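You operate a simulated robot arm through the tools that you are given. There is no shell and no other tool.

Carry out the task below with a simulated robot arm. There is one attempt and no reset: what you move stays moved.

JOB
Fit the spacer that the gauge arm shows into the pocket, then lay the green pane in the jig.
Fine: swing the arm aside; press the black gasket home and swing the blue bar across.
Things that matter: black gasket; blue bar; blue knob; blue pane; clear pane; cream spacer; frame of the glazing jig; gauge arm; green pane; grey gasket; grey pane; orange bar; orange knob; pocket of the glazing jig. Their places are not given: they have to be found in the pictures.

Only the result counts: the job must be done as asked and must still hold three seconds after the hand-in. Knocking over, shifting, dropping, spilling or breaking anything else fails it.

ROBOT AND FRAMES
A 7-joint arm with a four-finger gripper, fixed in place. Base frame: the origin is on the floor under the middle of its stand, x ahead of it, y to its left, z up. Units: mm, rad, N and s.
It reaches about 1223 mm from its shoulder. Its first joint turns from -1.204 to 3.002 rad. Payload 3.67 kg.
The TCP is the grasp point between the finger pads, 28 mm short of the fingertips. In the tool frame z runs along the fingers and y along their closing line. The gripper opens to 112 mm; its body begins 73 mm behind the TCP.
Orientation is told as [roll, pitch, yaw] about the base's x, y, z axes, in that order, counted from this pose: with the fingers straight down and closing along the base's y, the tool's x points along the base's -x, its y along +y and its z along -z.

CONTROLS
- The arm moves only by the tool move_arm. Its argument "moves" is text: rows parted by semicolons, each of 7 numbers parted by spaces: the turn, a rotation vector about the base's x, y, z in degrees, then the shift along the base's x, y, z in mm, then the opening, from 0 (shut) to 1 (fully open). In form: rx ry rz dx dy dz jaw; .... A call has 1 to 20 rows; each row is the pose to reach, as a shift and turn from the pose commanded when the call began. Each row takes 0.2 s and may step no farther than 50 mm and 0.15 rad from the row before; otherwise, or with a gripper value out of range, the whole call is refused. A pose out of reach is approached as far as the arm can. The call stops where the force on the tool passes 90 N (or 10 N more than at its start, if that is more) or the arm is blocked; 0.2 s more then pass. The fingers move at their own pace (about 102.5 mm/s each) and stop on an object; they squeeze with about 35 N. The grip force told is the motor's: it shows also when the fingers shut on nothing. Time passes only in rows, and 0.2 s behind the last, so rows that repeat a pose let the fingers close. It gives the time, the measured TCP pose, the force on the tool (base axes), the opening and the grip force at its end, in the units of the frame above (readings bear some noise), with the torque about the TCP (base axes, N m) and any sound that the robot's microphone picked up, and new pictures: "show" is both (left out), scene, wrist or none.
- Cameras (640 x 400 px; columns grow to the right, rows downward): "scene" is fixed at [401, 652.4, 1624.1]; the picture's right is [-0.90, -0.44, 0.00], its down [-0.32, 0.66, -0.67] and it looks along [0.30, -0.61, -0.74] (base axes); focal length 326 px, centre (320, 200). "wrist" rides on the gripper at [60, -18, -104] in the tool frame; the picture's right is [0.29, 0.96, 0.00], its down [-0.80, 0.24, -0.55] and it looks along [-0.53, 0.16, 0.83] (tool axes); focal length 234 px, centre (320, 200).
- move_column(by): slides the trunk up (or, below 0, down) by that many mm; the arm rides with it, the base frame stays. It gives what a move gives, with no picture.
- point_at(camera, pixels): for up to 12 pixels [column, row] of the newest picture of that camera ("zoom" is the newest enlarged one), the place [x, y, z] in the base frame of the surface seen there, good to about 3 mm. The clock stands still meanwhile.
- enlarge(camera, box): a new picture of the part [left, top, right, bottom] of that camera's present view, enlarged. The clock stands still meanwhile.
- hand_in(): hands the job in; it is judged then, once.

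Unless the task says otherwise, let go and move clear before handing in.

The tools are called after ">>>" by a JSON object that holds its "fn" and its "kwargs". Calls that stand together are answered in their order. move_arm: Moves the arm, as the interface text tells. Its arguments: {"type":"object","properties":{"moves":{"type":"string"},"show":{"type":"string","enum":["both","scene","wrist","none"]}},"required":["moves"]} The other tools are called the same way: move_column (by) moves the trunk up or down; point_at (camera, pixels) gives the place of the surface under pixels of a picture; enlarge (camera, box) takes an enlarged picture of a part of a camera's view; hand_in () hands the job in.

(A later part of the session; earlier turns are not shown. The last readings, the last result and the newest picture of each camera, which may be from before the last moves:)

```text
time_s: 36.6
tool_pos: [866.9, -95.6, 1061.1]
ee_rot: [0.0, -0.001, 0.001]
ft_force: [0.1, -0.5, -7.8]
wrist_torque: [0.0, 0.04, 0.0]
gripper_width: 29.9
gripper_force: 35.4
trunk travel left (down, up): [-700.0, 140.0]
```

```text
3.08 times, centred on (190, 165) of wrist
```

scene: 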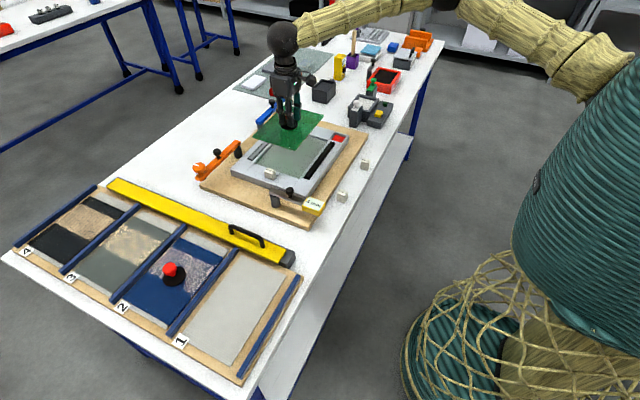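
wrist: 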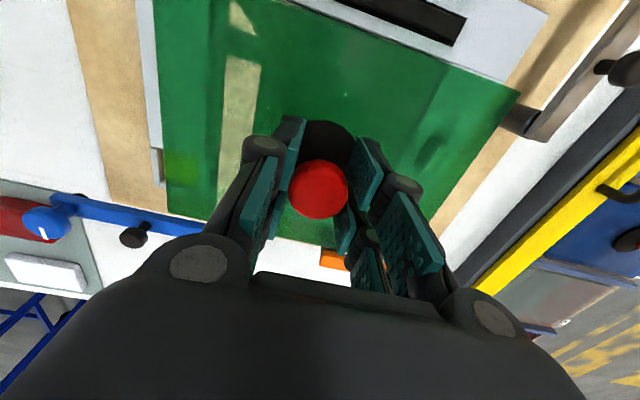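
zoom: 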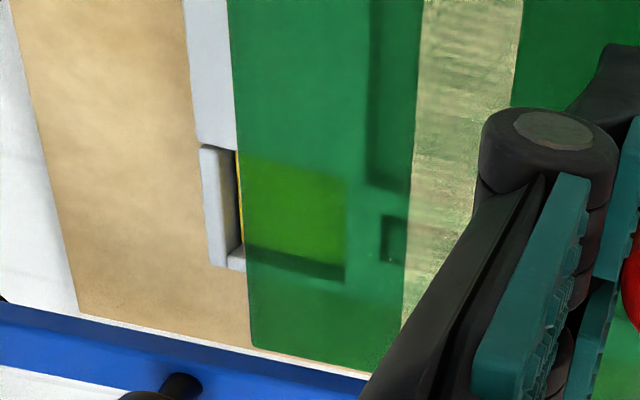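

The bed spans about x 788–950.5, y −211–9.5 (centre 869, −101), and the pane is about 147×198. I'll shift slightly in y and lower to just above the frame.

>>> {"fn": "move_arm", "kwargs": {"moves": "0 0 0 -0.3 -3 -20 0; 0 0 0 -0.3 -6.5 -45 0; 0 0 0 -0.3 -6.5 -70 0; 0 0 0 -0.3 -6.5 -93 0; 0 0 0 -0.3 -6.5 -93 0", "show": "both"}}

>>> {"fn": "enlarge", "kwargs": {"camera": "scene", "box": [240, 110, 350, 200]}}

>>> {"fn": "enlarge", "kwargs": {"camera": "wrist", "box": [120, 0, 560, 270]}}

```text
time_s: 37.8
tool_pos: [866.7, -101.1, 966.6]
ee_rot: [0.001, -0.001, 0.0]
ft_force: [-1.0, 0.7, -6.4]
wrist_torque: [-0.01, 0.03, 0.01]
gripper_width: 30.1
gripper_force: 35.5
trunk travel left (down, up): [-700.0, 140.0]
```

scene: 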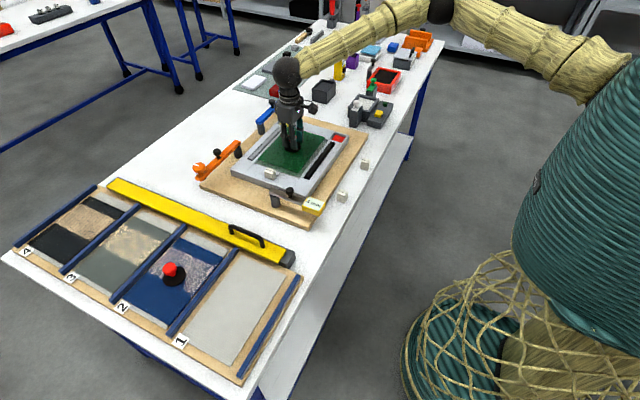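
wrist: 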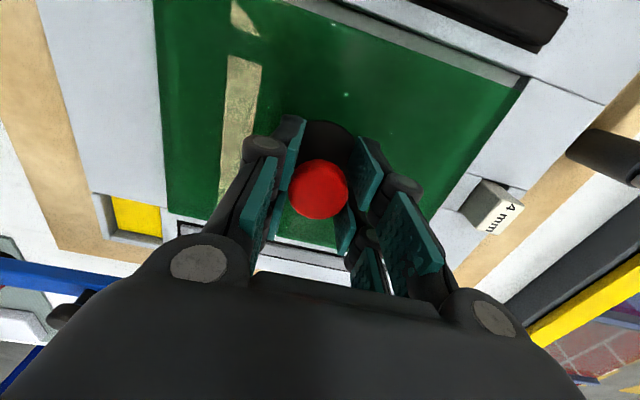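

```text
4.44 times, centred on (295, 155) of scene
```

zoom: 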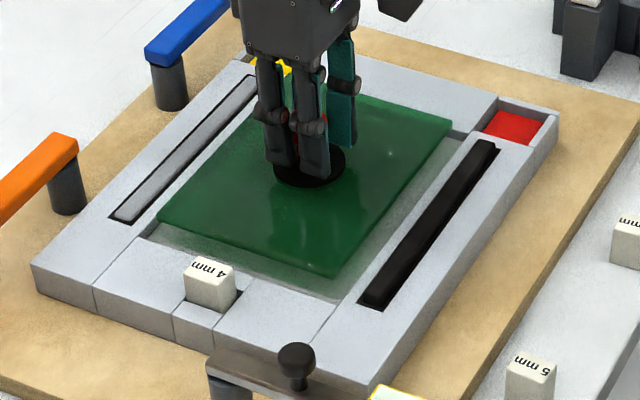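

```text
1.45 times, centred on (340, 135) of wrist
```

zoom: 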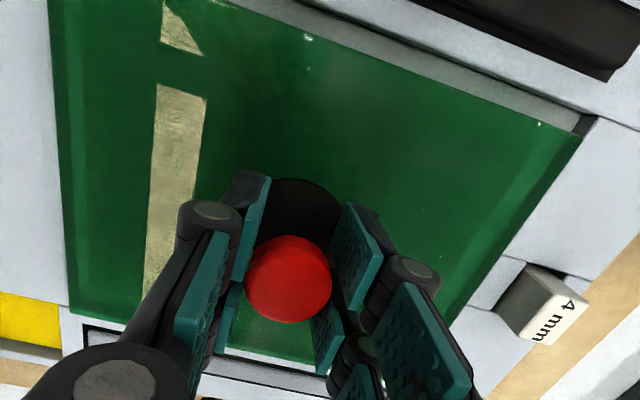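

The pane is about 12 mm above its seat. I'll measure its corners against the bed from here.

>>> {"fn": "point_at", "kwargs": {"camera": "zoom", "pixels": [[570, 135], [590, 125], [597, 116], [78, 305], [68, 316], [60, 312], [62, 200], [50, 150], [72, 200], [530, 215], [510, 250], [300, 30]]}}

>>> {"fn": "enlarge", "kwargs": {"camera": "scene", "box": [255, 125, 330, 185]}}

>>> {"fn": "point_at", "kwargs": {"camera": "zoom", "pixels": [[60, 225], [70, 215], [335, 340], [350, 325], [530, 75], [515, 80], [100, 235], [200, 285], [440, 200], [40, 235], [330, 365], [480, 140]]}}

```text
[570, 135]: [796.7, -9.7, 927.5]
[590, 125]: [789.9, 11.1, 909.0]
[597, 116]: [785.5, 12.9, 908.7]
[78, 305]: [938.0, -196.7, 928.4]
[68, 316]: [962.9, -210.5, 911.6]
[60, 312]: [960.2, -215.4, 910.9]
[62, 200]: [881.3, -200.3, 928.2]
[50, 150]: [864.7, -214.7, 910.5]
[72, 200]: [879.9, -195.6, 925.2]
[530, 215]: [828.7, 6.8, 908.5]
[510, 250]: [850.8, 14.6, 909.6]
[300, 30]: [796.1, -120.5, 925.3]
```

```text
6.67 times, centred on (292, 155) of scene
```

zoom: 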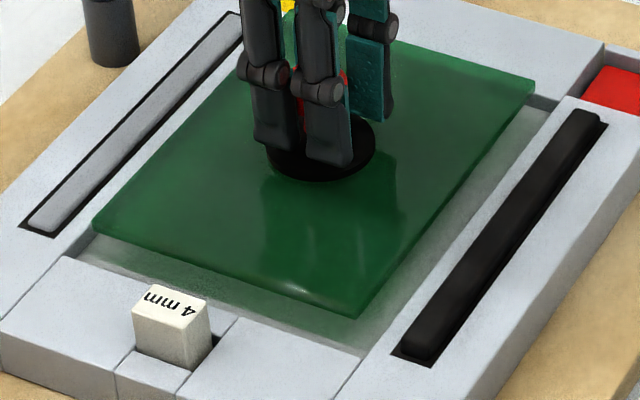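

```text
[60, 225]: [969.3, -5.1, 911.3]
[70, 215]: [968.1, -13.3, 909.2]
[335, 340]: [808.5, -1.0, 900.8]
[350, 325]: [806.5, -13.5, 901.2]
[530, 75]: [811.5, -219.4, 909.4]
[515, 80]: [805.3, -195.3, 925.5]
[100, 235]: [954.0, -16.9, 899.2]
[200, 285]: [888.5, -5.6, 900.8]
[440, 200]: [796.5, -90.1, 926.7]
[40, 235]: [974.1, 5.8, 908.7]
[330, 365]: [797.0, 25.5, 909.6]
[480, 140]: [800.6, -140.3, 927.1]
```

Pane spans about x 793.5–942.5, y −200–−5.5; the bed centre is (869.3, −100.5). I'll shift +1.3/+2.5 mm and lower gently into the bed.

>>> {"fn": "move_arm", "kwargs": {"moves": "0 0 0 1.3 2.5 0 0; 0 0 0 1.3 2.5 -8 0; 0 0 0 1.3 2.5 -14 0; 0 0 0 1.3 2.5 -17 0; 0 0 0 1.3 2.5 -17 0", "show": "both"}}

>>> {"fn": "enlarge", "kwargs": {"camera": "scene", "box": [255, 125, 330, 185]}}

```text
time_s: 39.0
tool_pos: [868.7, -99.5, 949.2]
ee_rot: [-0.001, -0.001, 0.001]
ft_force: [0.0, 0.2, -3.5]
wrist_torque: [0.04, 0.16, 0.01]
gripper_width: 29.9
gripper_force: 35.0
trunk travel left (down, up): [-700.0, 140.0]
```

scene: 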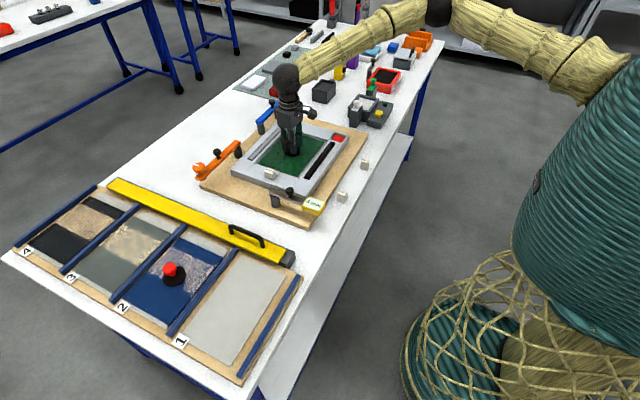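
wrist: 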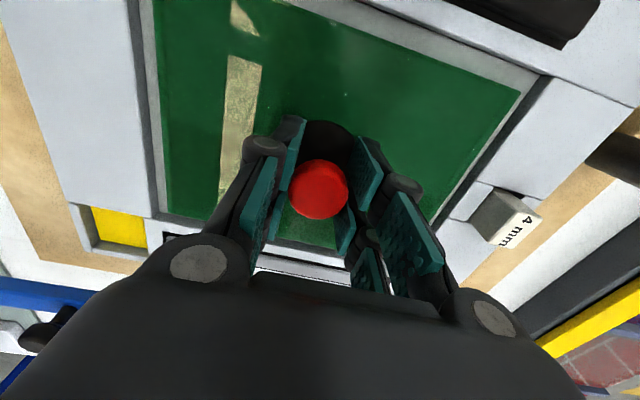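

```text
6.67 times, centred on (292, 155) of scene
```

zoom: 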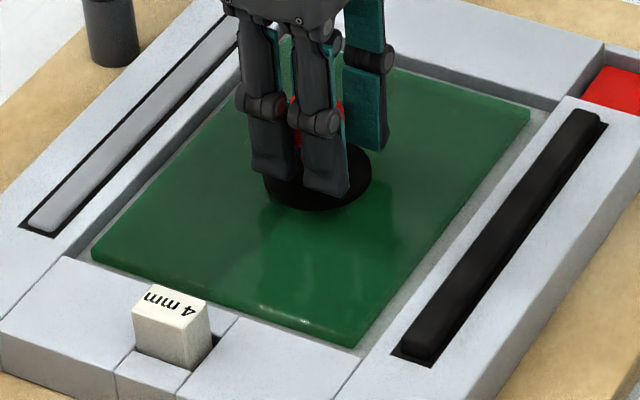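

Part of the weight is already taken (Fz −3.5 N) and the pane lies within the bed with gaps all round. I'll lower the last millimetres.

>>> {"fn": "move_arm", "kwargs": {"moves": "0 0 0 0 0 -1 0; 0 0 0 0 0 -2 0; 0 0 0 0 0 -2 0", "show": "none"}}

```text
time_s: 39.8
tool_pos: [868.5, -99.5, 949.0]
ee_rot: [0.001, -0.003, -0.001]
ft_force: [4.9, -1.1, 9.3]
wrist_torque: [0.0, 0.52, 0.02]
gripper_width: 29.8
gripper_force: 35.0
trunk travel left (down, up): [-700.0, 140.0]
```

>>> {"fn": "enlarge", "kwargs": {"camera": "scene", "box": [255, 125, 330, 185]}}

>>> {"fn": "point_at", "kwargs": {"camera": "zoom", "pixels": [[105, 250], [150, 265], [250, 310], [340, 335], [370, 310], [430, 230], [480, 160], [515, 115], [420, 90], [200, 150], [150, 200], [400, 180]]}}

>>> {"fn": "enlarge", "kwargs": {"camera": "scene", "box": [262, 150, 312, 185]}}

```text
6.67 times, centred on (292, 155) of scene
```

zoom: 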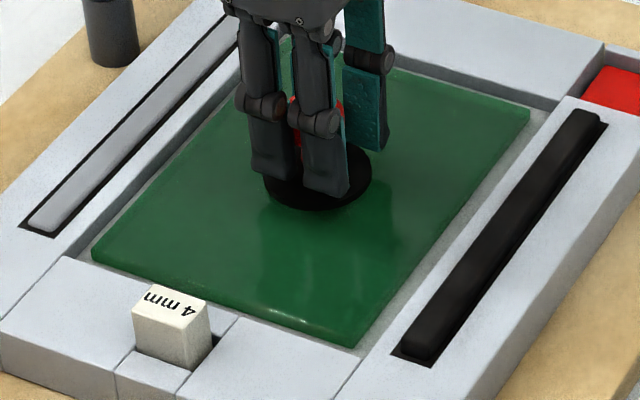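

```text
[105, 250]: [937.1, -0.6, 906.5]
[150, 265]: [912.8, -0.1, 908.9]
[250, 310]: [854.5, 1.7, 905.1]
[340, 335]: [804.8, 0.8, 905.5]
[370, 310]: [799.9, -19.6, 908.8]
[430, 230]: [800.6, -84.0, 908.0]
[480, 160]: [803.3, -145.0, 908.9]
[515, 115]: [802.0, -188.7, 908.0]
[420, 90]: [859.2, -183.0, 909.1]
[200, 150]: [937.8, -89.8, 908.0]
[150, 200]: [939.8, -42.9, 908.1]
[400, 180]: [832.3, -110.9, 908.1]
```

```text
11.43 times, centred on (287, 168) of scene
```

zoom: 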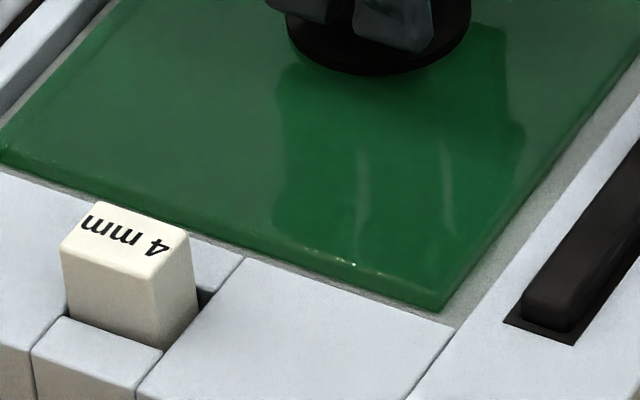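

The pane top reads 908 everywhere, so it lies flat on the bed. I'll check the gaps on each side before letting go.

>>> {"fn": "enlarge", "kwargs": {"camera": "wrist", "box": [430, 40, 600, 170]}}

>>> {"fn": "point_at", "kwargs": {"camera": "zoom", "pixels": [[325, 168], [340, 195], [400, 155], [430, 130], [270, 290], [330, 270], [200, 100], [215, 80], [228, 60], [300, 150], [315, 125], [380, 200]]}}

>>> {"fn": "enlarge", "kwargs": {"camera": "wrist", "box": [110, 120, 240, 230]}}

>>> {"fn": "point_at", "kwargs": {"camera": "zoom", "pixels": [[225, 100], [205, 100], [190, 100], [175, 100], [160, 100], [240, 300], [220, 300], [205, 300], [260, 330], [255, 350], [250, 365], [300, 345]]}}

```text
3.08 times, centred on (515, 105) of wrist
```

zoom: 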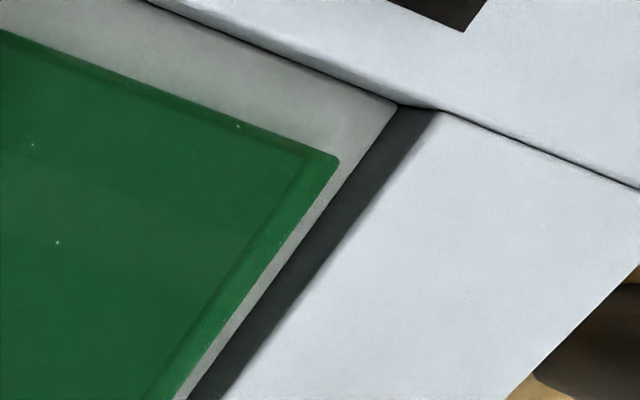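

```text
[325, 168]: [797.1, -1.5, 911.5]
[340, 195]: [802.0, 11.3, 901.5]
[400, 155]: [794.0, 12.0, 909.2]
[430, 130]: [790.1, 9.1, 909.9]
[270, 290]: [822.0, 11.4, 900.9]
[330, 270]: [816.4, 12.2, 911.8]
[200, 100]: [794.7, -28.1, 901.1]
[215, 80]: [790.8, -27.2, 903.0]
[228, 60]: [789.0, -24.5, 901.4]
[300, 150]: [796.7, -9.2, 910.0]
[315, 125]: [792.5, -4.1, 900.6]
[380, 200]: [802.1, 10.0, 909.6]
```

```text
3.64 times, centred on (175, 175) of wrist
```

zoom: 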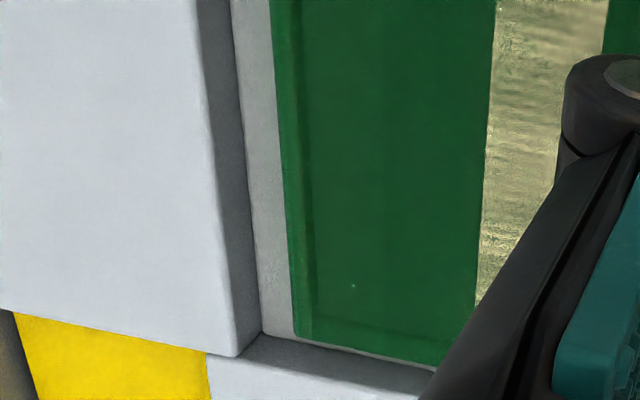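

```text
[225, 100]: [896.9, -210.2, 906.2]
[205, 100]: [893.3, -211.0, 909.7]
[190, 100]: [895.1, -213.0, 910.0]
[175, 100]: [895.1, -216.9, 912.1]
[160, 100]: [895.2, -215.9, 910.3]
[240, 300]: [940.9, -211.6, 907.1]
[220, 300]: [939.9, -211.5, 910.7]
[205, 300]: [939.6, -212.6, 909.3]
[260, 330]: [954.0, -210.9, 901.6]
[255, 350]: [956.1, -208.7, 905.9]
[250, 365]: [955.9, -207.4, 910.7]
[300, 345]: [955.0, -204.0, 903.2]
```

The gaps are about 8–12 mm in y and 7–9 mm in x, so the pane is well inside. I'll release it and rise.

>>> {"fn": "move_arm", "kwargs": {"moves": "0 0 0 0 0 1.5 0; 0 0 0 0 0 1.5 0.55; 0 0 0 0 0 1.5 0.55; 0 0 0 0 0 1.5 0.55; 0 0 0 0 0 20 0.55; 0 0 0 0 0 60 0.55; 0 0 0 0 0 100 0.55; 0 0 0 0 0 130 0.55; 0 0 0 0 0 130 0.55", "show": "both"}}

>>> {"fn": "enlarge", "kwargs": {"camera": "scene", "box": [190, 90, 370, 220]}}

```text
time_s: 41.8
tool_pos: [868.1, -100.4, 1078.2]
ee_rot: [0.0, 0.003, 0.001]
ft_force: [1.0, 0.5, 0.5]
wrist_torque: [-0.01, 0.0, 0.01]
gripper_width: 61.3
gripper_force: 0.0
trunk travel left (down, up): [-700.0, 140.0]
```

scene: 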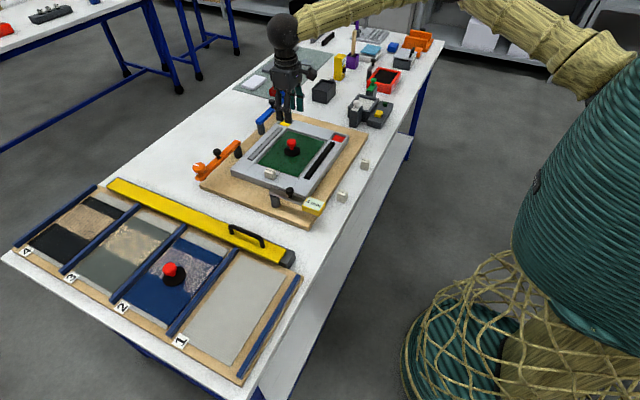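
wrist: 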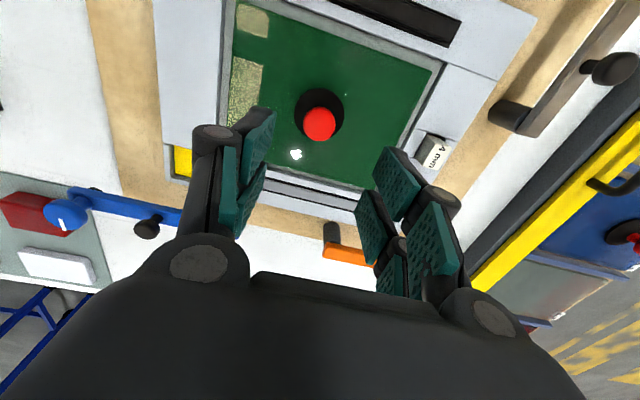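

```text
3.08 times, centred on (280, 155) of scene
```

zoom: 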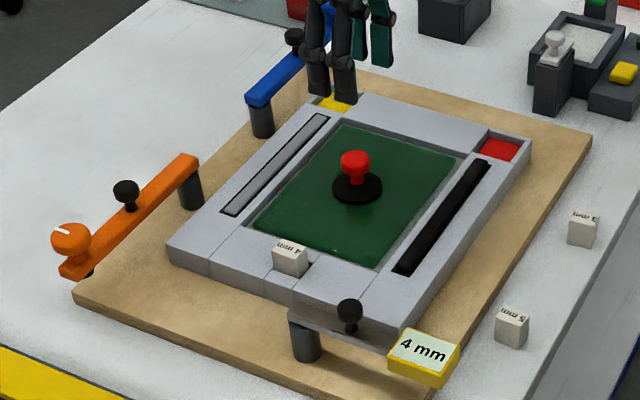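

The pane rests in the jig with everything else in place. Now I'll look closely at the black gasket from above to plan the pressing.

>>> {"fn": "move_arm", "kwargs": {"moves": "0 0 0 -40 0 -5 0.3; 0 0 0 -80 0 -10 0.3; 0 0 0 -120 0 -20 0.3; 0 0 0 -150 0 -40 0.3; 0 0 0 -155 0 -60 0.3; 0 0 0 -155 0 -60 0.3", "show": "both"}}

>>> {"fn": "enlarge", "kwargs": {"camera": "wrist", "box": [100, 80, 540, 280]}}

```text
time_s: 43.2
tool_pos: [711.6, -99.0, 1018.4]
ee_rot: [0.002, 0.0, 0.001]
ft_force: [-0.3, 0.7, 0.2]
wrist_torque: [0.03, -0.01, 0.0]
gripper_width: 33.8
gripper_force: 0.0
trunk travel left (down, up): [-700.0, 140.0]
```

scene: 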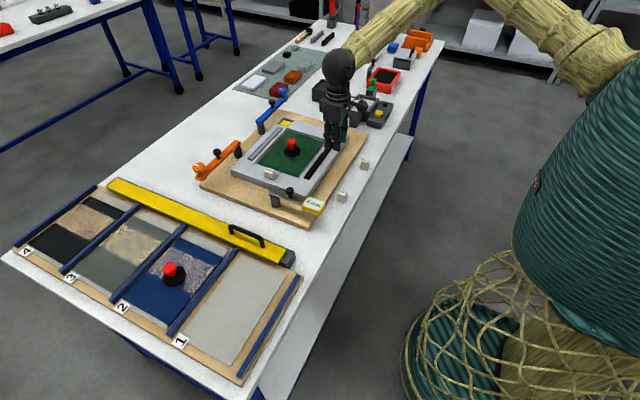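
wrist: 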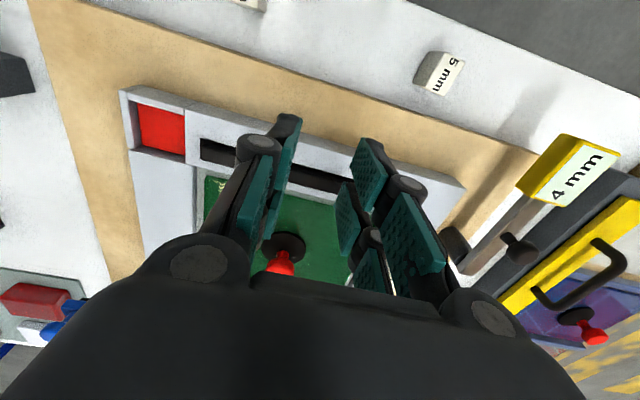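

```text
1.45 times, centred on (320, 180) of wrist
```

zoom: 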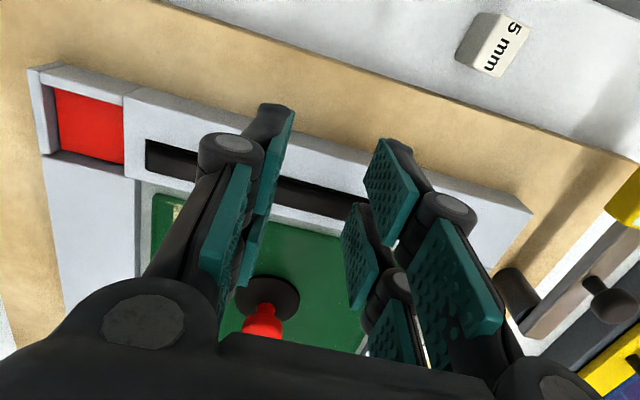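

>>> {"fn": "enlarge", "kwargs": {"camera": "wrist", "box": [290, 150, 370, 215]}}

>>> {"fn": "point_at", "kwargs": {"camera": "zoom", "pixels": [[150, 190], [150, 220], [150, 160], [250, 215], [250, 240], [250, 190], [60, 200], [60, 170], [60, 150], [350, 240], [350, 260], [350, 215]]}}

>>> {"fn": "enlarge", "kwargs": {"camera": "scene", "box": [290, 120, 345, 185]}}

>>> {"fn": "point_at", "kwargs": {"camera": "zoom", "pixels": [[350, 200], [300, 260], [250, 330], [420, 110], [330, 200], [280, 260], [370, 200], [320, 260], [270, 290], [240, 350], [215, 345], [400, 150]]}}

>>> {"fn": "enlarge", "kwargs": {"camera": "scene", "box": [245, 115, 300, 165]}}

>>> {"fn": "point_at", "kwargs": {"camera": "zoom", "pixels": [[120, 150], [100, 180], [150, 120], [200, 80], [60, 230], [80, 210], [130, 160], [90, 170], [170, 130], [60, 200], [140, 170], [110, 200]]}}

```text
6.15 times, centred on (330, 182) of wrist
```

zoom: 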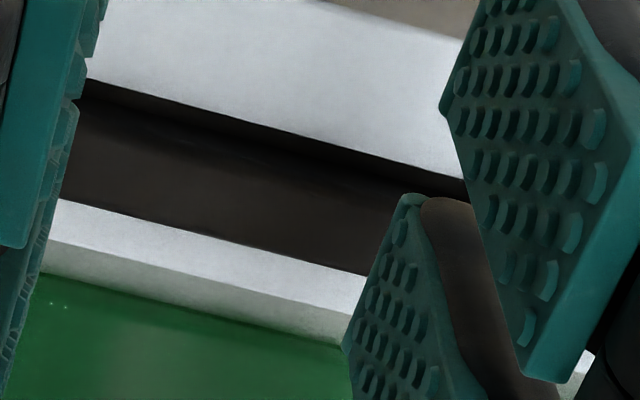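

```text
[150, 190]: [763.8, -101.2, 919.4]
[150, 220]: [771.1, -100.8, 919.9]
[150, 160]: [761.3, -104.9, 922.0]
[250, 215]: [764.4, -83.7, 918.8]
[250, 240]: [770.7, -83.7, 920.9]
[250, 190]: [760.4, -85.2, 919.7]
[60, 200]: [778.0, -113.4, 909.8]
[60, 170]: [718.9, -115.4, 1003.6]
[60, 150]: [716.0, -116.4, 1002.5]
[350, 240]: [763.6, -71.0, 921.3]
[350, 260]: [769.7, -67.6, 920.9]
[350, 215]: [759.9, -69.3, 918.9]
```

```text
6.15 times, centred on (318, 152) of scene
```

zoom: 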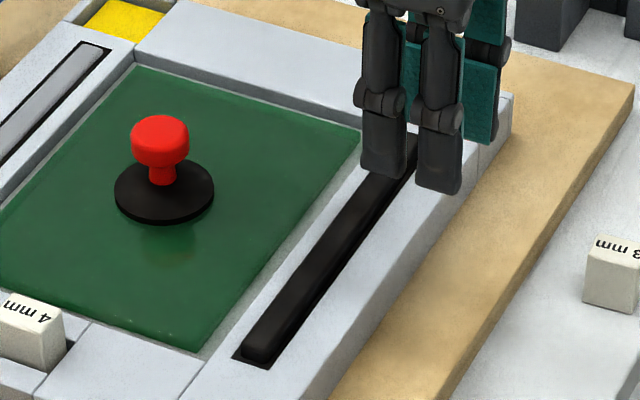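

```text
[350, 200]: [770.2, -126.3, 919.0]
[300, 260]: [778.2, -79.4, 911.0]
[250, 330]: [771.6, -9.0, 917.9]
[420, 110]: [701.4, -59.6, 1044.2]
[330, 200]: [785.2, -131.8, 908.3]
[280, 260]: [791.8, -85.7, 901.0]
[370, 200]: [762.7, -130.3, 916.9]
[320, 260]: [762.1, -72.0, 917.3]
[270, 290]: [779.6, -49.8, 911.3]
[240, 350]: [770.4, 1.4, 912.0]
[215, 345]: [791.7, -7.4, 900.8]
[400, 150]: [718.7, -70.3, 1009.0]
```

```text
8.00 times, centred on (272, 140) of scene
```

zoom: 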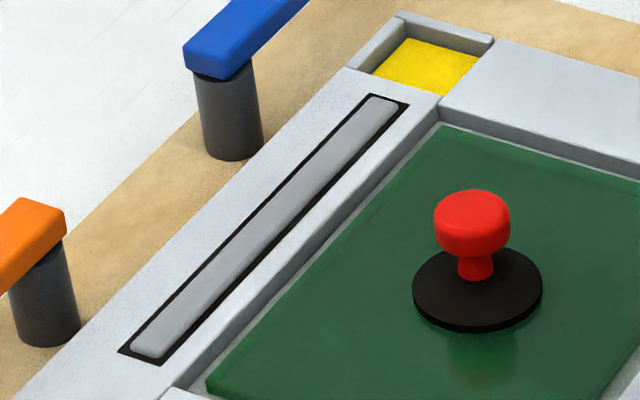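

```text
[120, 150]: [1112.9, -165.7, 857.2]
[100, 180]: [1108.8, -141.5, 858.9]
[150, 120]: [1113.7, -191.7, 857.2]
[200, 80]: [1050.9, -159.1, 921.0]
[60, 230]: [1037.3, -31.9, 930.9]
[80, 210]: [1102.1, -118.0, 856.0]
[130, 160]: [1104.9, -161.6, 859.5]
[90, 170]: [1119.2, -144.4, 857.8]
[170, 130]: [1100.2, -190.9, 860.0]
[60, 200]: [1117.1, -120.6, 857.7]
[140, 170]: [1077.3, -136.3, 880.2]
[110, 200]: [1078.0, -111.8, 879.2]
```

>>> {"fn": "point_at", "kwargs": {"camera": "zoom", "pixels": [[260, 215], [265, 215], [200, 280], [205, 285], [310, 160], [160, 340], [380, 105], [360, 120], [150, 350], [250, 240], [300, 230], [190, 240]]}}

```text
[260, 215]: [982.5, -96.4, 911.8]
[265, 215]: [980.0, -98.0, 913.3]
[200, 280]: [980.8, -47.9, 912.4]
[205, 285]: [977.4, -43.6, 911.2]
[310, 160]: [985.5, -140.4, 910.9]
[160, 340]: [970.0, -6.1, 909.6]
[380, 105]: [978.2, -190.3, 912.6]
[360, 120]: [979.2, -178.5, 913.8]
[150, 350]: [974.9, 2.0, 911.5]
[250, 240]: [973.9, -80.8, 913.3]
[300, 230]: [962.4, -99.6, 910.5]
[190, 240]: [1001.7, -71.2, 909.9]
```

The black gasket's top is at 919.5, about 9 mm proud, while the grey one sits at about 912.5. I'll close the fingers and hover one finger pair over the middle of the black gasket at x ≈ 764.

>>> {"fn": "move_arm", "kwargs": {"moves": "0 0 0 17 -1 0 0; 0 0 0 34 -1.5 -10 0; 0 0 0 34 -1.5 -35 0; 0 0 0 34 -1.5 -52 0; 0 0 0 34 -1.5 -52 0", "show": "both"}}

>>> {"fn": "enlarge", "kwargs": {"camera": "scene", "box": [275, 90, 365, 190]}}

>>> {"fn": "enlarge", "kwargs": {"camera": "wrist", "box": [240, 80, 420, 240]}}

```text
time_s: 44.4
tool_pos: [746.1, -101.1, 965.9]
ee_rot: [0.002, 0.001, 0.0]
ft_force: [0.2, -0.3, -0.3]
wrist_torque: [-0.03, -0.01, -0.01]
gripper_width: 0.3
gripper_force: 34.9
trunk travel left (down, up): [-700.0, 140.0]
```

scene: 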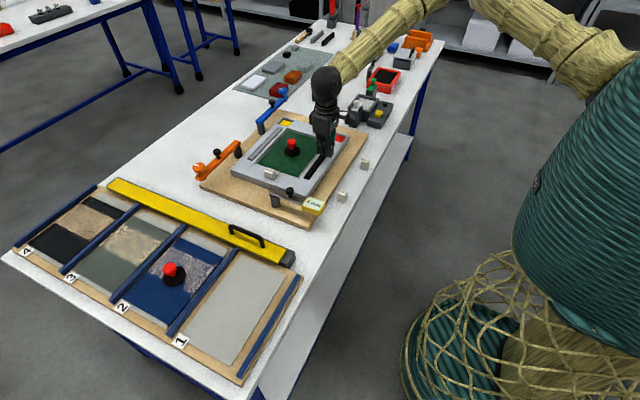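
wrist: 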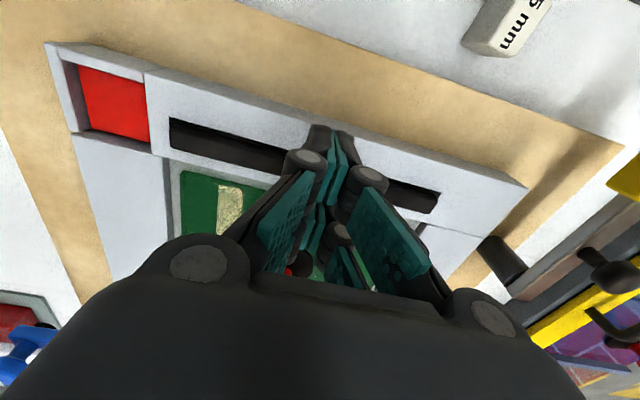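

```text
4.00 times, centred on (320, 140) of scene
```

zoom: 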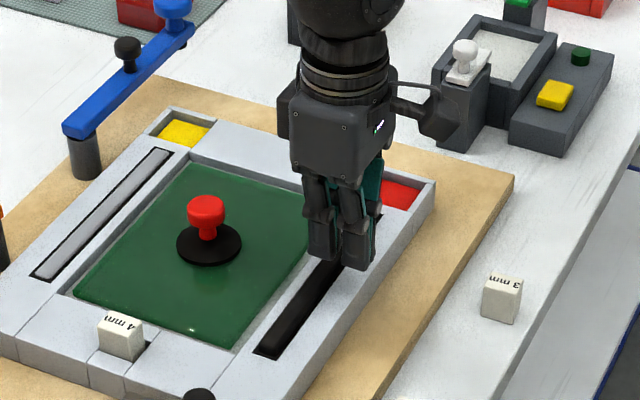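

```text
2.50 times, centred on (330, 160) of wrist
```

zoom: 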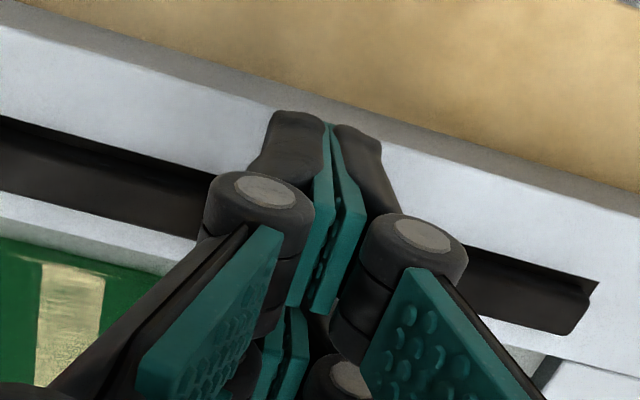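

>>> {"fn": "point_at", "kwargs": {"camera": "scene", "pixels": [[319, 152], [321, 155], [317, 150], [329, 157], [332, 155], [326, 155], [323, 153], [315, 153]]}}

```text
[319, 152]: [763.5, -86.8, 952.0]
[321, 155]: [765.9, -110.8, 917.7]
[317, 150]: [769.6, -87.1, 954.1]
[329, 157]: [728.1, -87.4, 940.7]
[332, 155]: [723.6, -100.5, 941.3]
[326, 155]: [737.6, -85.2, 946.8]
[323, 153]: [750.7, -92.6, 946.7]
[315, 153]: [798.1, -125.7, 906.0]
```

The finger over the gasket spans x ≈ 752–772, centred on it. I'll lower to contact and press in small steps.

>>> {"fn": "move_arm", "kwargs": {"moves": "0 0 0 0 0 -8 0; 0 0 0 0 0 -14 0; 0 0 0 0 0 -17 0; 0 0 0 0 0 -19 0; 0 0 0 0 0 -20.5 0; 0 0 0 0 0 -22 0; 0 0 0 0 0 -22 0", "show": "scene"}}

```text
time_s: 46.0
tool_pos: [746.5, -100.0, 944.0]
ee_rot: [0.0, -0.001, 0.0]
ft_force: [0.9, -0.3, 0.5]
wrist_torque: [0.01, -0.03, 0.01]
gripper_width: 0.3
gripper_force: 35.2
trunk travel left (down, up): [-700.0, 140.0]
```

scene: 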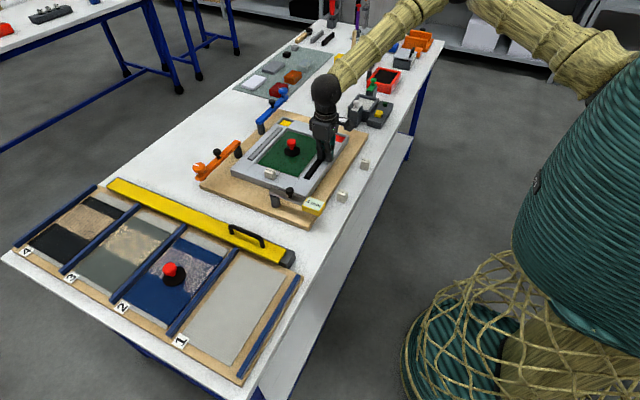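

No contact yet at TCP 944. I'll go on in small steps.

>>> {"fn": "move_arm", "kwargs": {"moves": "0 0 0 0 0 -1.5 0; 0 0 0 0 0 -3 0; 0 0 0 0 0 -4.5 0; 0 0 0 0 0 -4.5 0", "show": "scene"}}

>>> {"fn": "enlarge", "kwargs": {"camera": "scene", "box": [290, 110, 350, 190]}}

```text
time_s: 47.0
tool_pos: [747.0, -101.6, 940.0]
ee_rot: [0.0, 0.0, 0.001]
ft_force: [-0.3, 0.4, -0.9]
wrist_torque: [-0.04, 0.03, -0.01]
gripper_width: 0.1
gripper_force: 36.0
trunk travel left (down, up): [-700.0, 140.0]
```

scene: 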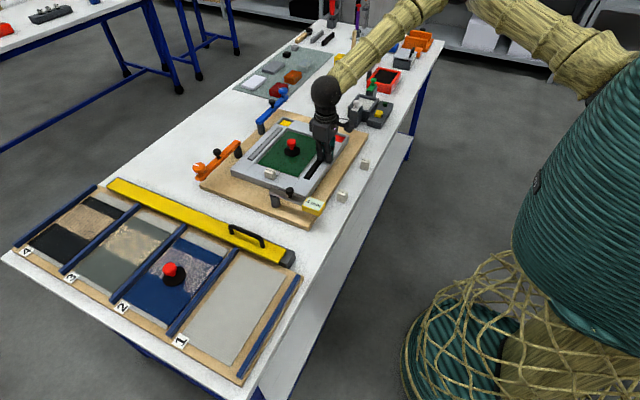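

```text
5.00 times, centred on (320, 150) of scene
```

zoom: 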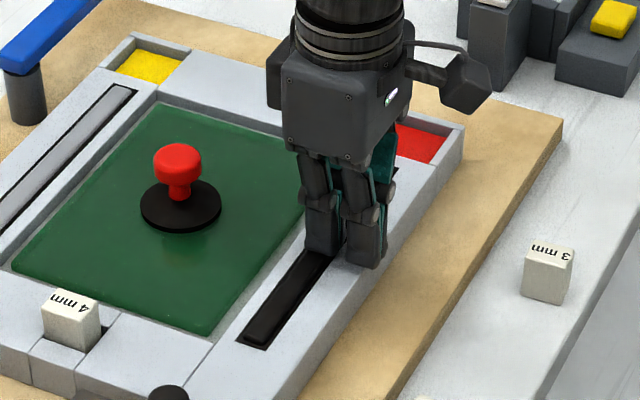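

>>> {"fn": "point_at", "kwargs": {"camera": "zoom", "pixels": [[290, 290], [275, 310], [310, 270], [265, 330], [318, 245], [335, 252], [362, 262], [345, 240], [310, 250], [300, 270], [315, 280], [285, 280]]}}

>>> {"fn": "enlarge", "kwargs": {"camera": "scene", "box": [305, 135, 335, 165]}}

>>> {"fn": "enlarge", "kwargs": {"camera": "wrist", "box": [240, 80, 420, 240]}}

```text
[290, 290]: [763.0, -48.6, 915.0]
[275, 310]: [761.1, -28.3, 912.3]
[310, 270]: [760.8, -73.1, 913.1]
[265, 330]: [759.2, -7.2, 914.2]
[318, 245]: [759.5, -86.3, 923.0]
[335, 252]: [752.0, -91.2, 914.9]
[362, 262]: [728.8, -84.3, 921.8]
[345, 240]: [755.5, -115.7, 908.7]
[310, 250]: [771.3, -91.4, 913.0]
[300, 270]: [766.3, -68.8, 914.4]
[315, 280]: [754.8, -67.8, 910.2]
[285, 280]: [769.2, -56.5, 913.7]
```

```text
13.33 times, centred on (320, 150) of scene
```

zoom: 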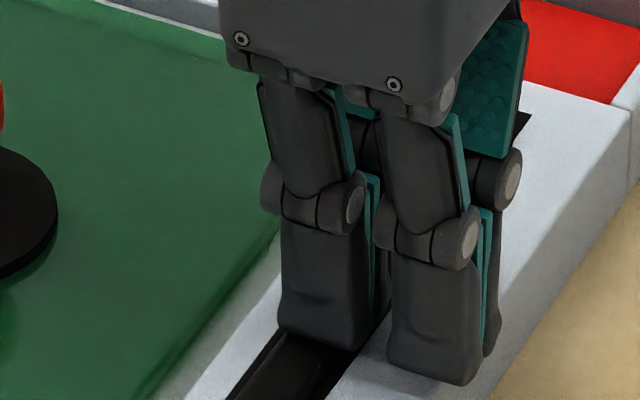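

```text
2.50 times, centred on (330, 160) of wrist
```

zoom: 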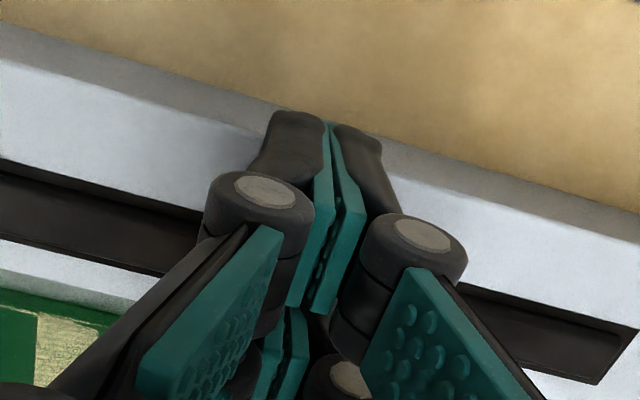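

The gasket is moving down evenly with little force (its top is now about 913.5). I'll keep pressing until it stops.

>>> {"fn": "move_arm", "kwargs": {"moves": "0 0 0 0 0 -1 0; 0 0 0 0 0 -2 0; 0 0 0 0 0 -2.5 0; 0 0 0 0 0 -2.5 0", "show": "none"}}

```text
time_s: 48.0
tool_pos: [746.1, -101.2, 936.7]
ee_rot: [-0.002, 0.001, -0.001]
ft_force: [0.5, -0.4, 3.7]
wrist_torque: [-0.03, -0.08, -0.04]
gripper_width: 6.0
gripper_force: 35.4
trunk travel left (down, up): [-700.0, 140.0]
```

Contact begins (Fz 3.7 N) but the fingers have parted to 6 mm. I'll check the pictures before pressing more.

>>> {"fn": "enlarge", "kwargs": {"camera": "scene", "box": [300, 120, 340, 165]}}

>>> {"fn": "enlarge", "kwargs": {"camera": "wrist", "box": [200, 60, 460, 260]}}

>>> {"fn": "enlarge", "kwargs": {"camera": "scene", "box": [290, 110, 350, 190]}}

>>> {"fn": "point_at", "kwargs": {"camera": "zoom", "pixels": [[290, 290], [275, 310], [310, 270], [265, 330], [300, 280], [255, 340], [325, 250], [315, 280], [285, 280], [240, 330], [340, 290], [295, 300]]}}

```text
8.89 times, centred on (320, 142) of scene
```

zoom: 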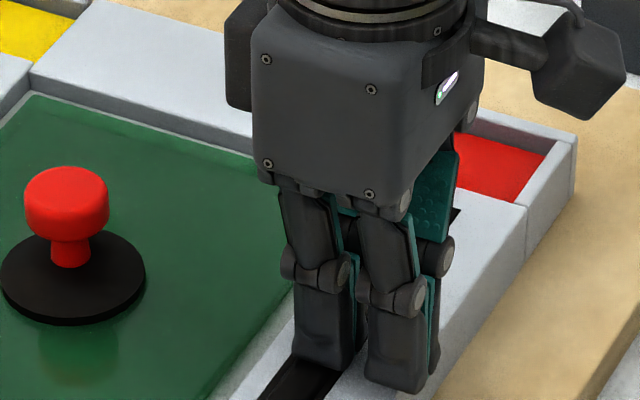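

```text
2.00 times, centred on (330, 160) of wrist
```

zoom: 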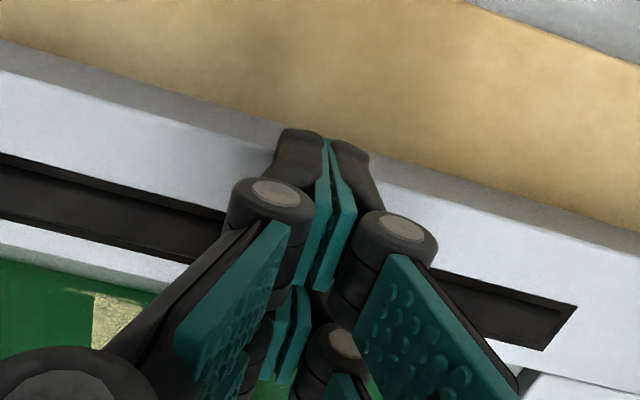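

```text
5.00 times, centred on (320, 150) of scene
```

zoom: 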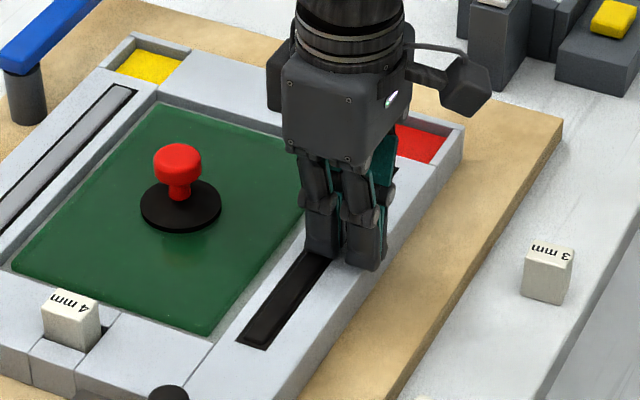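

```text
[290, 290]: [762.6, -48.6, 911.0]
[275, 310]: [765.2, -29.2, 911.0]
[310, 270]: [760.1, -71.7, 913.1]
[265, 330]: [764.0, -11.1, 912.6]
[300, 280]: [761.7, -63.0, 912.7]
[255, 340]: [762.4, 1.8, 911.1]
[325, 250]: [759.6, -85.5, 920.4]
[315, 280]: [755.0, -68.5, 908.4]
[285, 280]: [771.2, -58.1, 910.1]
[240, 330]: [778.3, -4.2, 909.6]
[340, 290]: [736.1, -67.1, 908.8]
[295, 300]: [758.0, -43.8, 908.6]
```

The gasket top is now about 911.5, as low as the grey one (about 2 mm proud). I'll press a little more firmly to make sure it bottoms out.

>>> {"fn": "move_arm", "kwargs": {"moves": "0 0 0 0 0 -0.7 0; 0 0 0 0 0 -1.4 0; 0 0 0 0 0 -2 0; 0 0 0 0 0 -2 0", "show": "none"}}

```text
time_s: 49.0
tool_pos: [746.9, -100.5, 936.4]
ee_rot: [0.002, -0.002, -0.001]
ft_force: [3.7, -2.6, 16.8]
wrist_torque: [-0.04, -0.4, -0.06]
gripper_width: 5.9
gripper_force: 35.6
trunk travel left (down, up): [-700.0, 140.0]
```

>>> {"fn": "move_arm", "kwargs": {"moves": "0 0 0 0 0 -1.5 0; 0 0 0 0 0 -3 0; 0 0 0 0 0 -4 0; 0 0 0 0 0 -4 0; 0 0 0 0 0 -4 0", "show": "scene"}}

>>> {"fn": "enlarge", "kwargs": {"camera": "scene", "box": [290, 110, 350, 190]}}

>>> {"fn": "point_at", "kwargs": {"camera": "zoom", "pixels": [[290, 290], [275, 310], [310, 270], [265, 330], [300, 280], [255, 340], [315, 280], [285, 280], [240, 330], [295, 300]]}}

```text
time_s: 50.2
tool_pos: [746.4, -100.5, 935.2]
ee_rot: [0.002, -0.004, -0.003]
ft_force: [16.5, -6.1, 53.5]
wrist_torque: [-0.2, -1.23, -0.17]
gripper_width: 5.9
gripper_force: 35.8
trunk travel left (down, up): [-700.0, 140.0]
```

scene: 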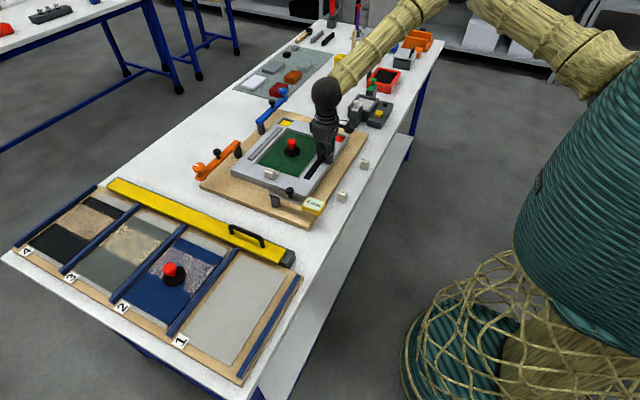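

```text
5.00 times, centred on (320, 150) of scene
```

zoom: 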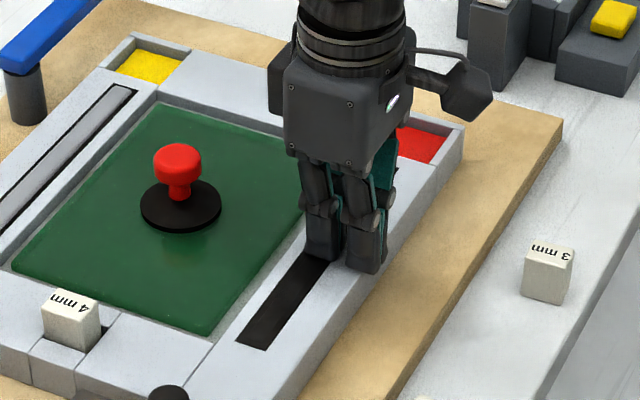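

```text
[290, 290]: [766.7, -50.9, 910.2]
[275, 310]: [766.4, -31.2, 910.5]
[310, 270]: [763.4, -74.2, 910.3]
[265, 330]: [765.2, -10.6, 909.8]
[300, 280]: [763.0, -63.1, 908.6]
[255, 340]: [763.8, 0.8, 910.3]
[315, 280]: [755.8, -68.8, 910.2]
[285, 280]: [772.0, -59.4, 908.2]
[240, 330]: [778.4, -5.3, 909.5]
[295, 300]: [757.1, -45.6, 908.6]
```

The gasket top now reads about 910, flush with the frame, with 53 N applied. I'll lift off and see whether it stays down.

>>> {"fn": "move_arm", "kwargs": {"moves": "0 0 0 0 0 5 0; 0 0 0 0 0 20 0; 0 0 0 -15 0 50 0; 0 0 0 -40 0 80 0; 0 0 0 -60 0 100 0; 0 0 0 -60 0 100 0", "show": "both"}}

>>> {"fn": "enlarge", "kwargs": {"camera": "scene", "box": [290, 110, 350, 190]}}

>>> {"fn": "point_at", "kwargs": {"camera": "zoom", "pixels": [[290, 290], [275, 310], [310, 270], [265, 330], [300, 280], [255, 340], [330, 240], [350, 210], [370, 180], [315, 280], [285, 280], [295, 300]]}}

>>> {"fn": "enlarge", "kwargs": {"camera": "wrist", "box": [120, 90, 480, 260]}}

```text
time_s: 51.6
tool_pos: [686.7, -100.5, 1031.0]
ee_rot: [-0.001, 0.001, 0.0]
ft_force: [-0.3, -0.1, 0.1]
wrist_torque: [0.02, 0.02, 0.01]
gripper_width: 0.0
gripper_force: 35.4
trunk travel left (down, up): [-700.0, 140.0]
```

scene: 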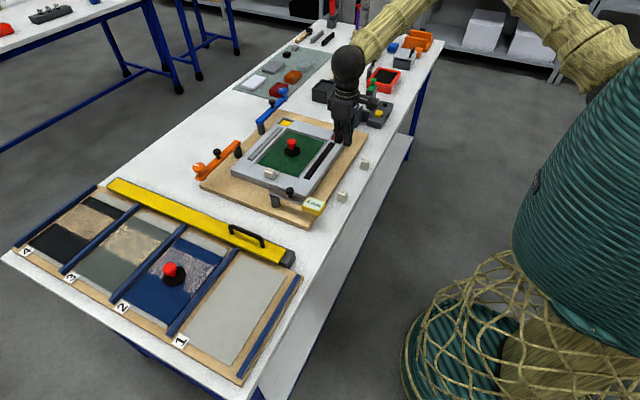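
wrist: 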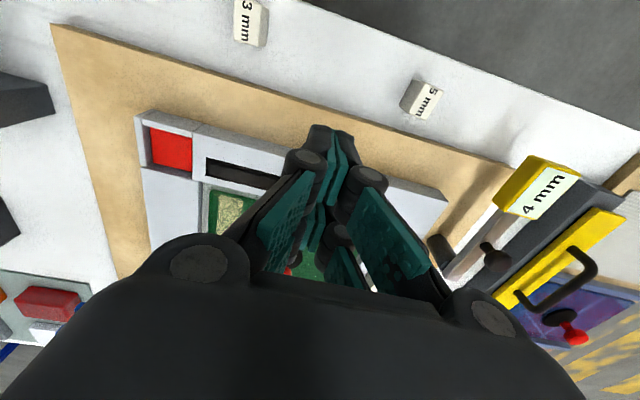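

```text
5.00 times, centred on (320, 150) of scene
```

zoom: 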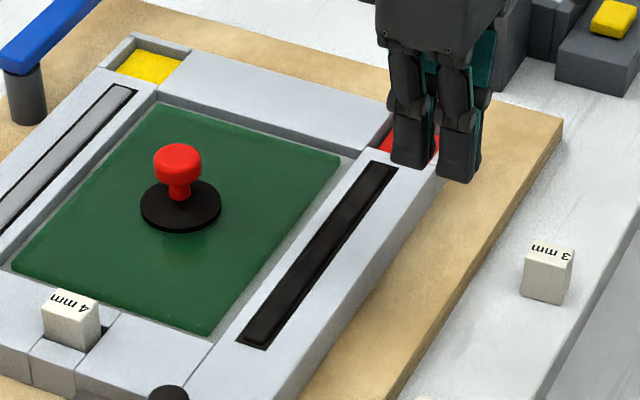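

```text
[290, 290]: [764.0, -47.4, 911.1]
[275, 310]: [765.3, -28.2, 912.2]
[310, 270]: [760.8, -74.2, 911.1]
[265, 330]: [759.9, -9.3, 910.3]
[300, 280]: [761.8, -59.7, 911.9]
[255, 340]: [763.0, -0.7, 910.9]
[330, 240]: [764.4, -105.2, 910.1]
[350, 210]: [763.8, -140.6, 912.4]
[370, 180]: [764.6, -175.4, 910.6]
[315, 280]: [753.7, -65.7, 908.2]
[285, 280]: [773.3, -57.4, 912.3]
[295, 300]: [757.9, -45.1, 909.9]
```

```text
1.78 times, centred on (300, 175) of wrist
```

zoom: 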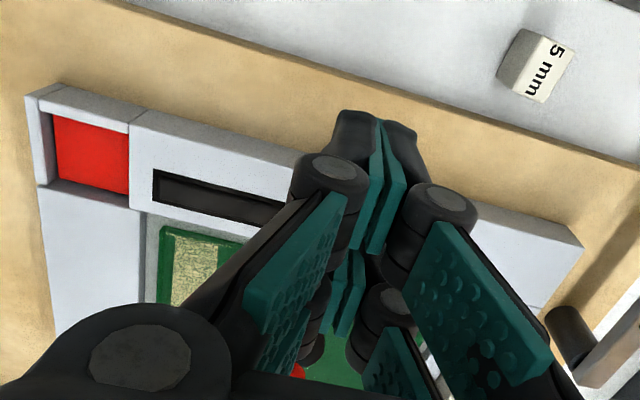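

The gasket stays down at about 911, as low as the grey one. Next I'll move over toward the blue bar and look at it from above.

>>> {"fn": "move_arm", "kwargs": {"moves": "0 0 0 10 -10 30 0.4; 0 0 0 40 -30 55 0.4; 0 0 0 78 -50 65 0.4; 0 0 0 116 -70 70 0.4; 0 0 0 154 -90 72 0.4; 0 0 0 192 -110 74 0.4; 0 0 0 230 -130 75 0.4; 0 0 0 250 -140 75 0.4; 0 0 0 250 -140 75 0.4", "show": "both"}}

>>> {"fn": "enlarge", "kwargs": {"camera": "wrist", "box": [150, 60, 500, 270]}}

>>> {"fn": "enlarge", "kwargs": {"camera": "scene", "box": [240, 70, 320, 150]}}

```text
time_s: 53.6
tool_pos: [936.8, -241.8, 1107.3]
ee_rot: [-0.001, 0.001, 0.0]
ft_force: [0.7, 0.3, -0.1]
wrist_torque: [0.04, -0.02, 0.02]
gripper_width: 44.7
gripper_force: 0.0
trunk travel left (down, up): [-700.0, 140.0]
```

scene: 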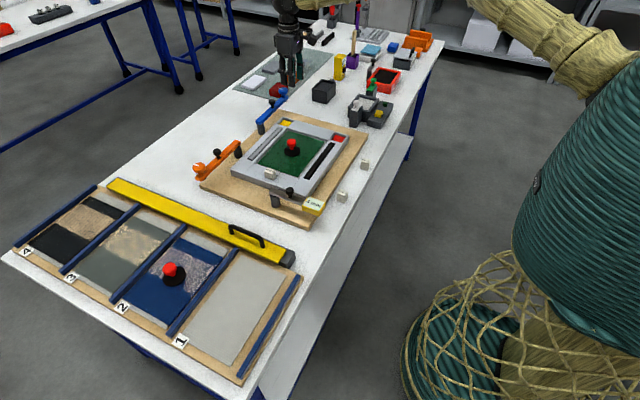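
wrist: 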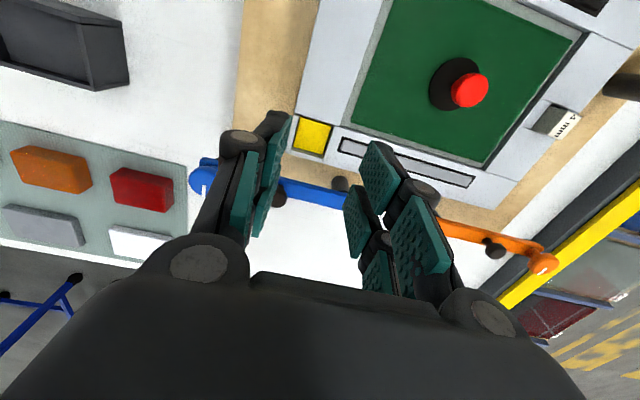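

```text
1.83 times, centred on (325, 165) of wrist
```

zoom: 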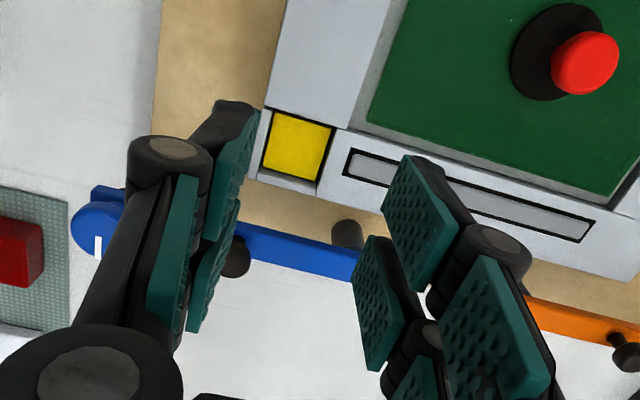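

```text
5.00 times, centred on (280, 110) of scene
```

zoom: 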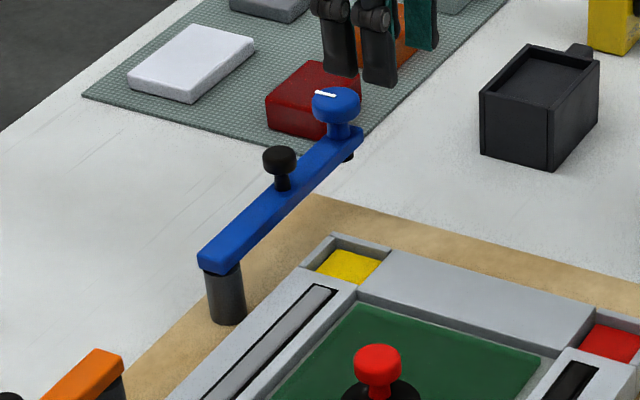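

>>> {"fn": "point_at", "kwargs": {"camera": "zoom", "pixels": [[279, 155], [280, 180], [336, 97], [338, 120], [222, 255], [215, 265], [225, 300], [348, 157], [355, 135], [300, 170], [250, 235], [222, 320]]}}

>>> {"fn": "point_at", "kwargs": {"camera": "wrist", "pixels": [[279, 200], [275, 198], [205, 180], [198, 168], [300, 190], [330, 200], [340, 184], [310, 200], [350, 195], [290, 180]]}}

>>> {"fn": "enlarge", "kwargs": {"camera": "scene", "box": [270, 80, 320, 130]}}

```text
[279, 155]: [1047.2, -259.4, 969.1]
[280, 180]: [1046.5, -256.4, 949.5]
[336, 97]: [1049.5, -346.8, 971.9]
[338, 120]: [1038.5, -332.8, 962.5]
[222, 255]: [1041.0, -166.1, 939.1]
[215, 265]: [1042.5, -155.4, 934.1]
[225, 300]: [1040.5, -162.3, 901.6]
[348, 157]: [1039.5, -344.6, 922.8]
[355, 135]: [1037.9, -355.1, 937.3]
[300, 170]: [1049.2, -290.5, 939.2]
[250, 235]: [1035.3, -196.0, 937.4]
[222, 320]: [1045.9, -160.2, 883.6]
```

```text
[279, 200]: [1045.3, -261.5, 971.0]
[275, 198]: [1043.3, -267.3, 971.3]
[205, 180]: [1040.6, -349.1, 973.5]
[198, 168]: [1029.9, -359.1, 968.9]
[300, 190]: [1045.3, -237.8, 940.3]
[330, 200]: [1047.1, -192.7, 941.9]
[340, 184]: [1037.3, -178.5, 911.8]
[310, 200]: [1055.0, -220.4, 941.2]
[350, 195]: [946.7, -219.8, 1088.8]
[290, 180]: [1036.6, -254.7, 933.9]
```

```text
8.00 times, centred on (295, 105) of scene
```

zoom: 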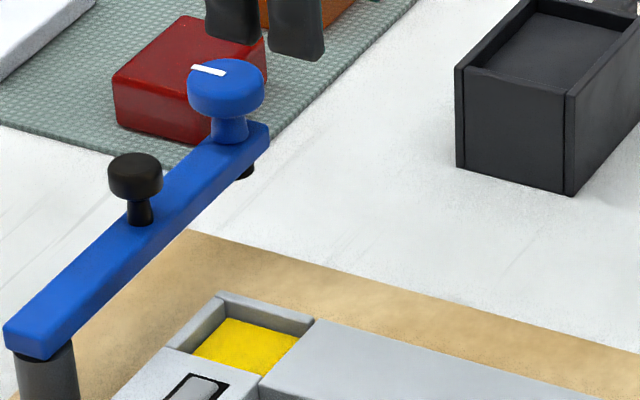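

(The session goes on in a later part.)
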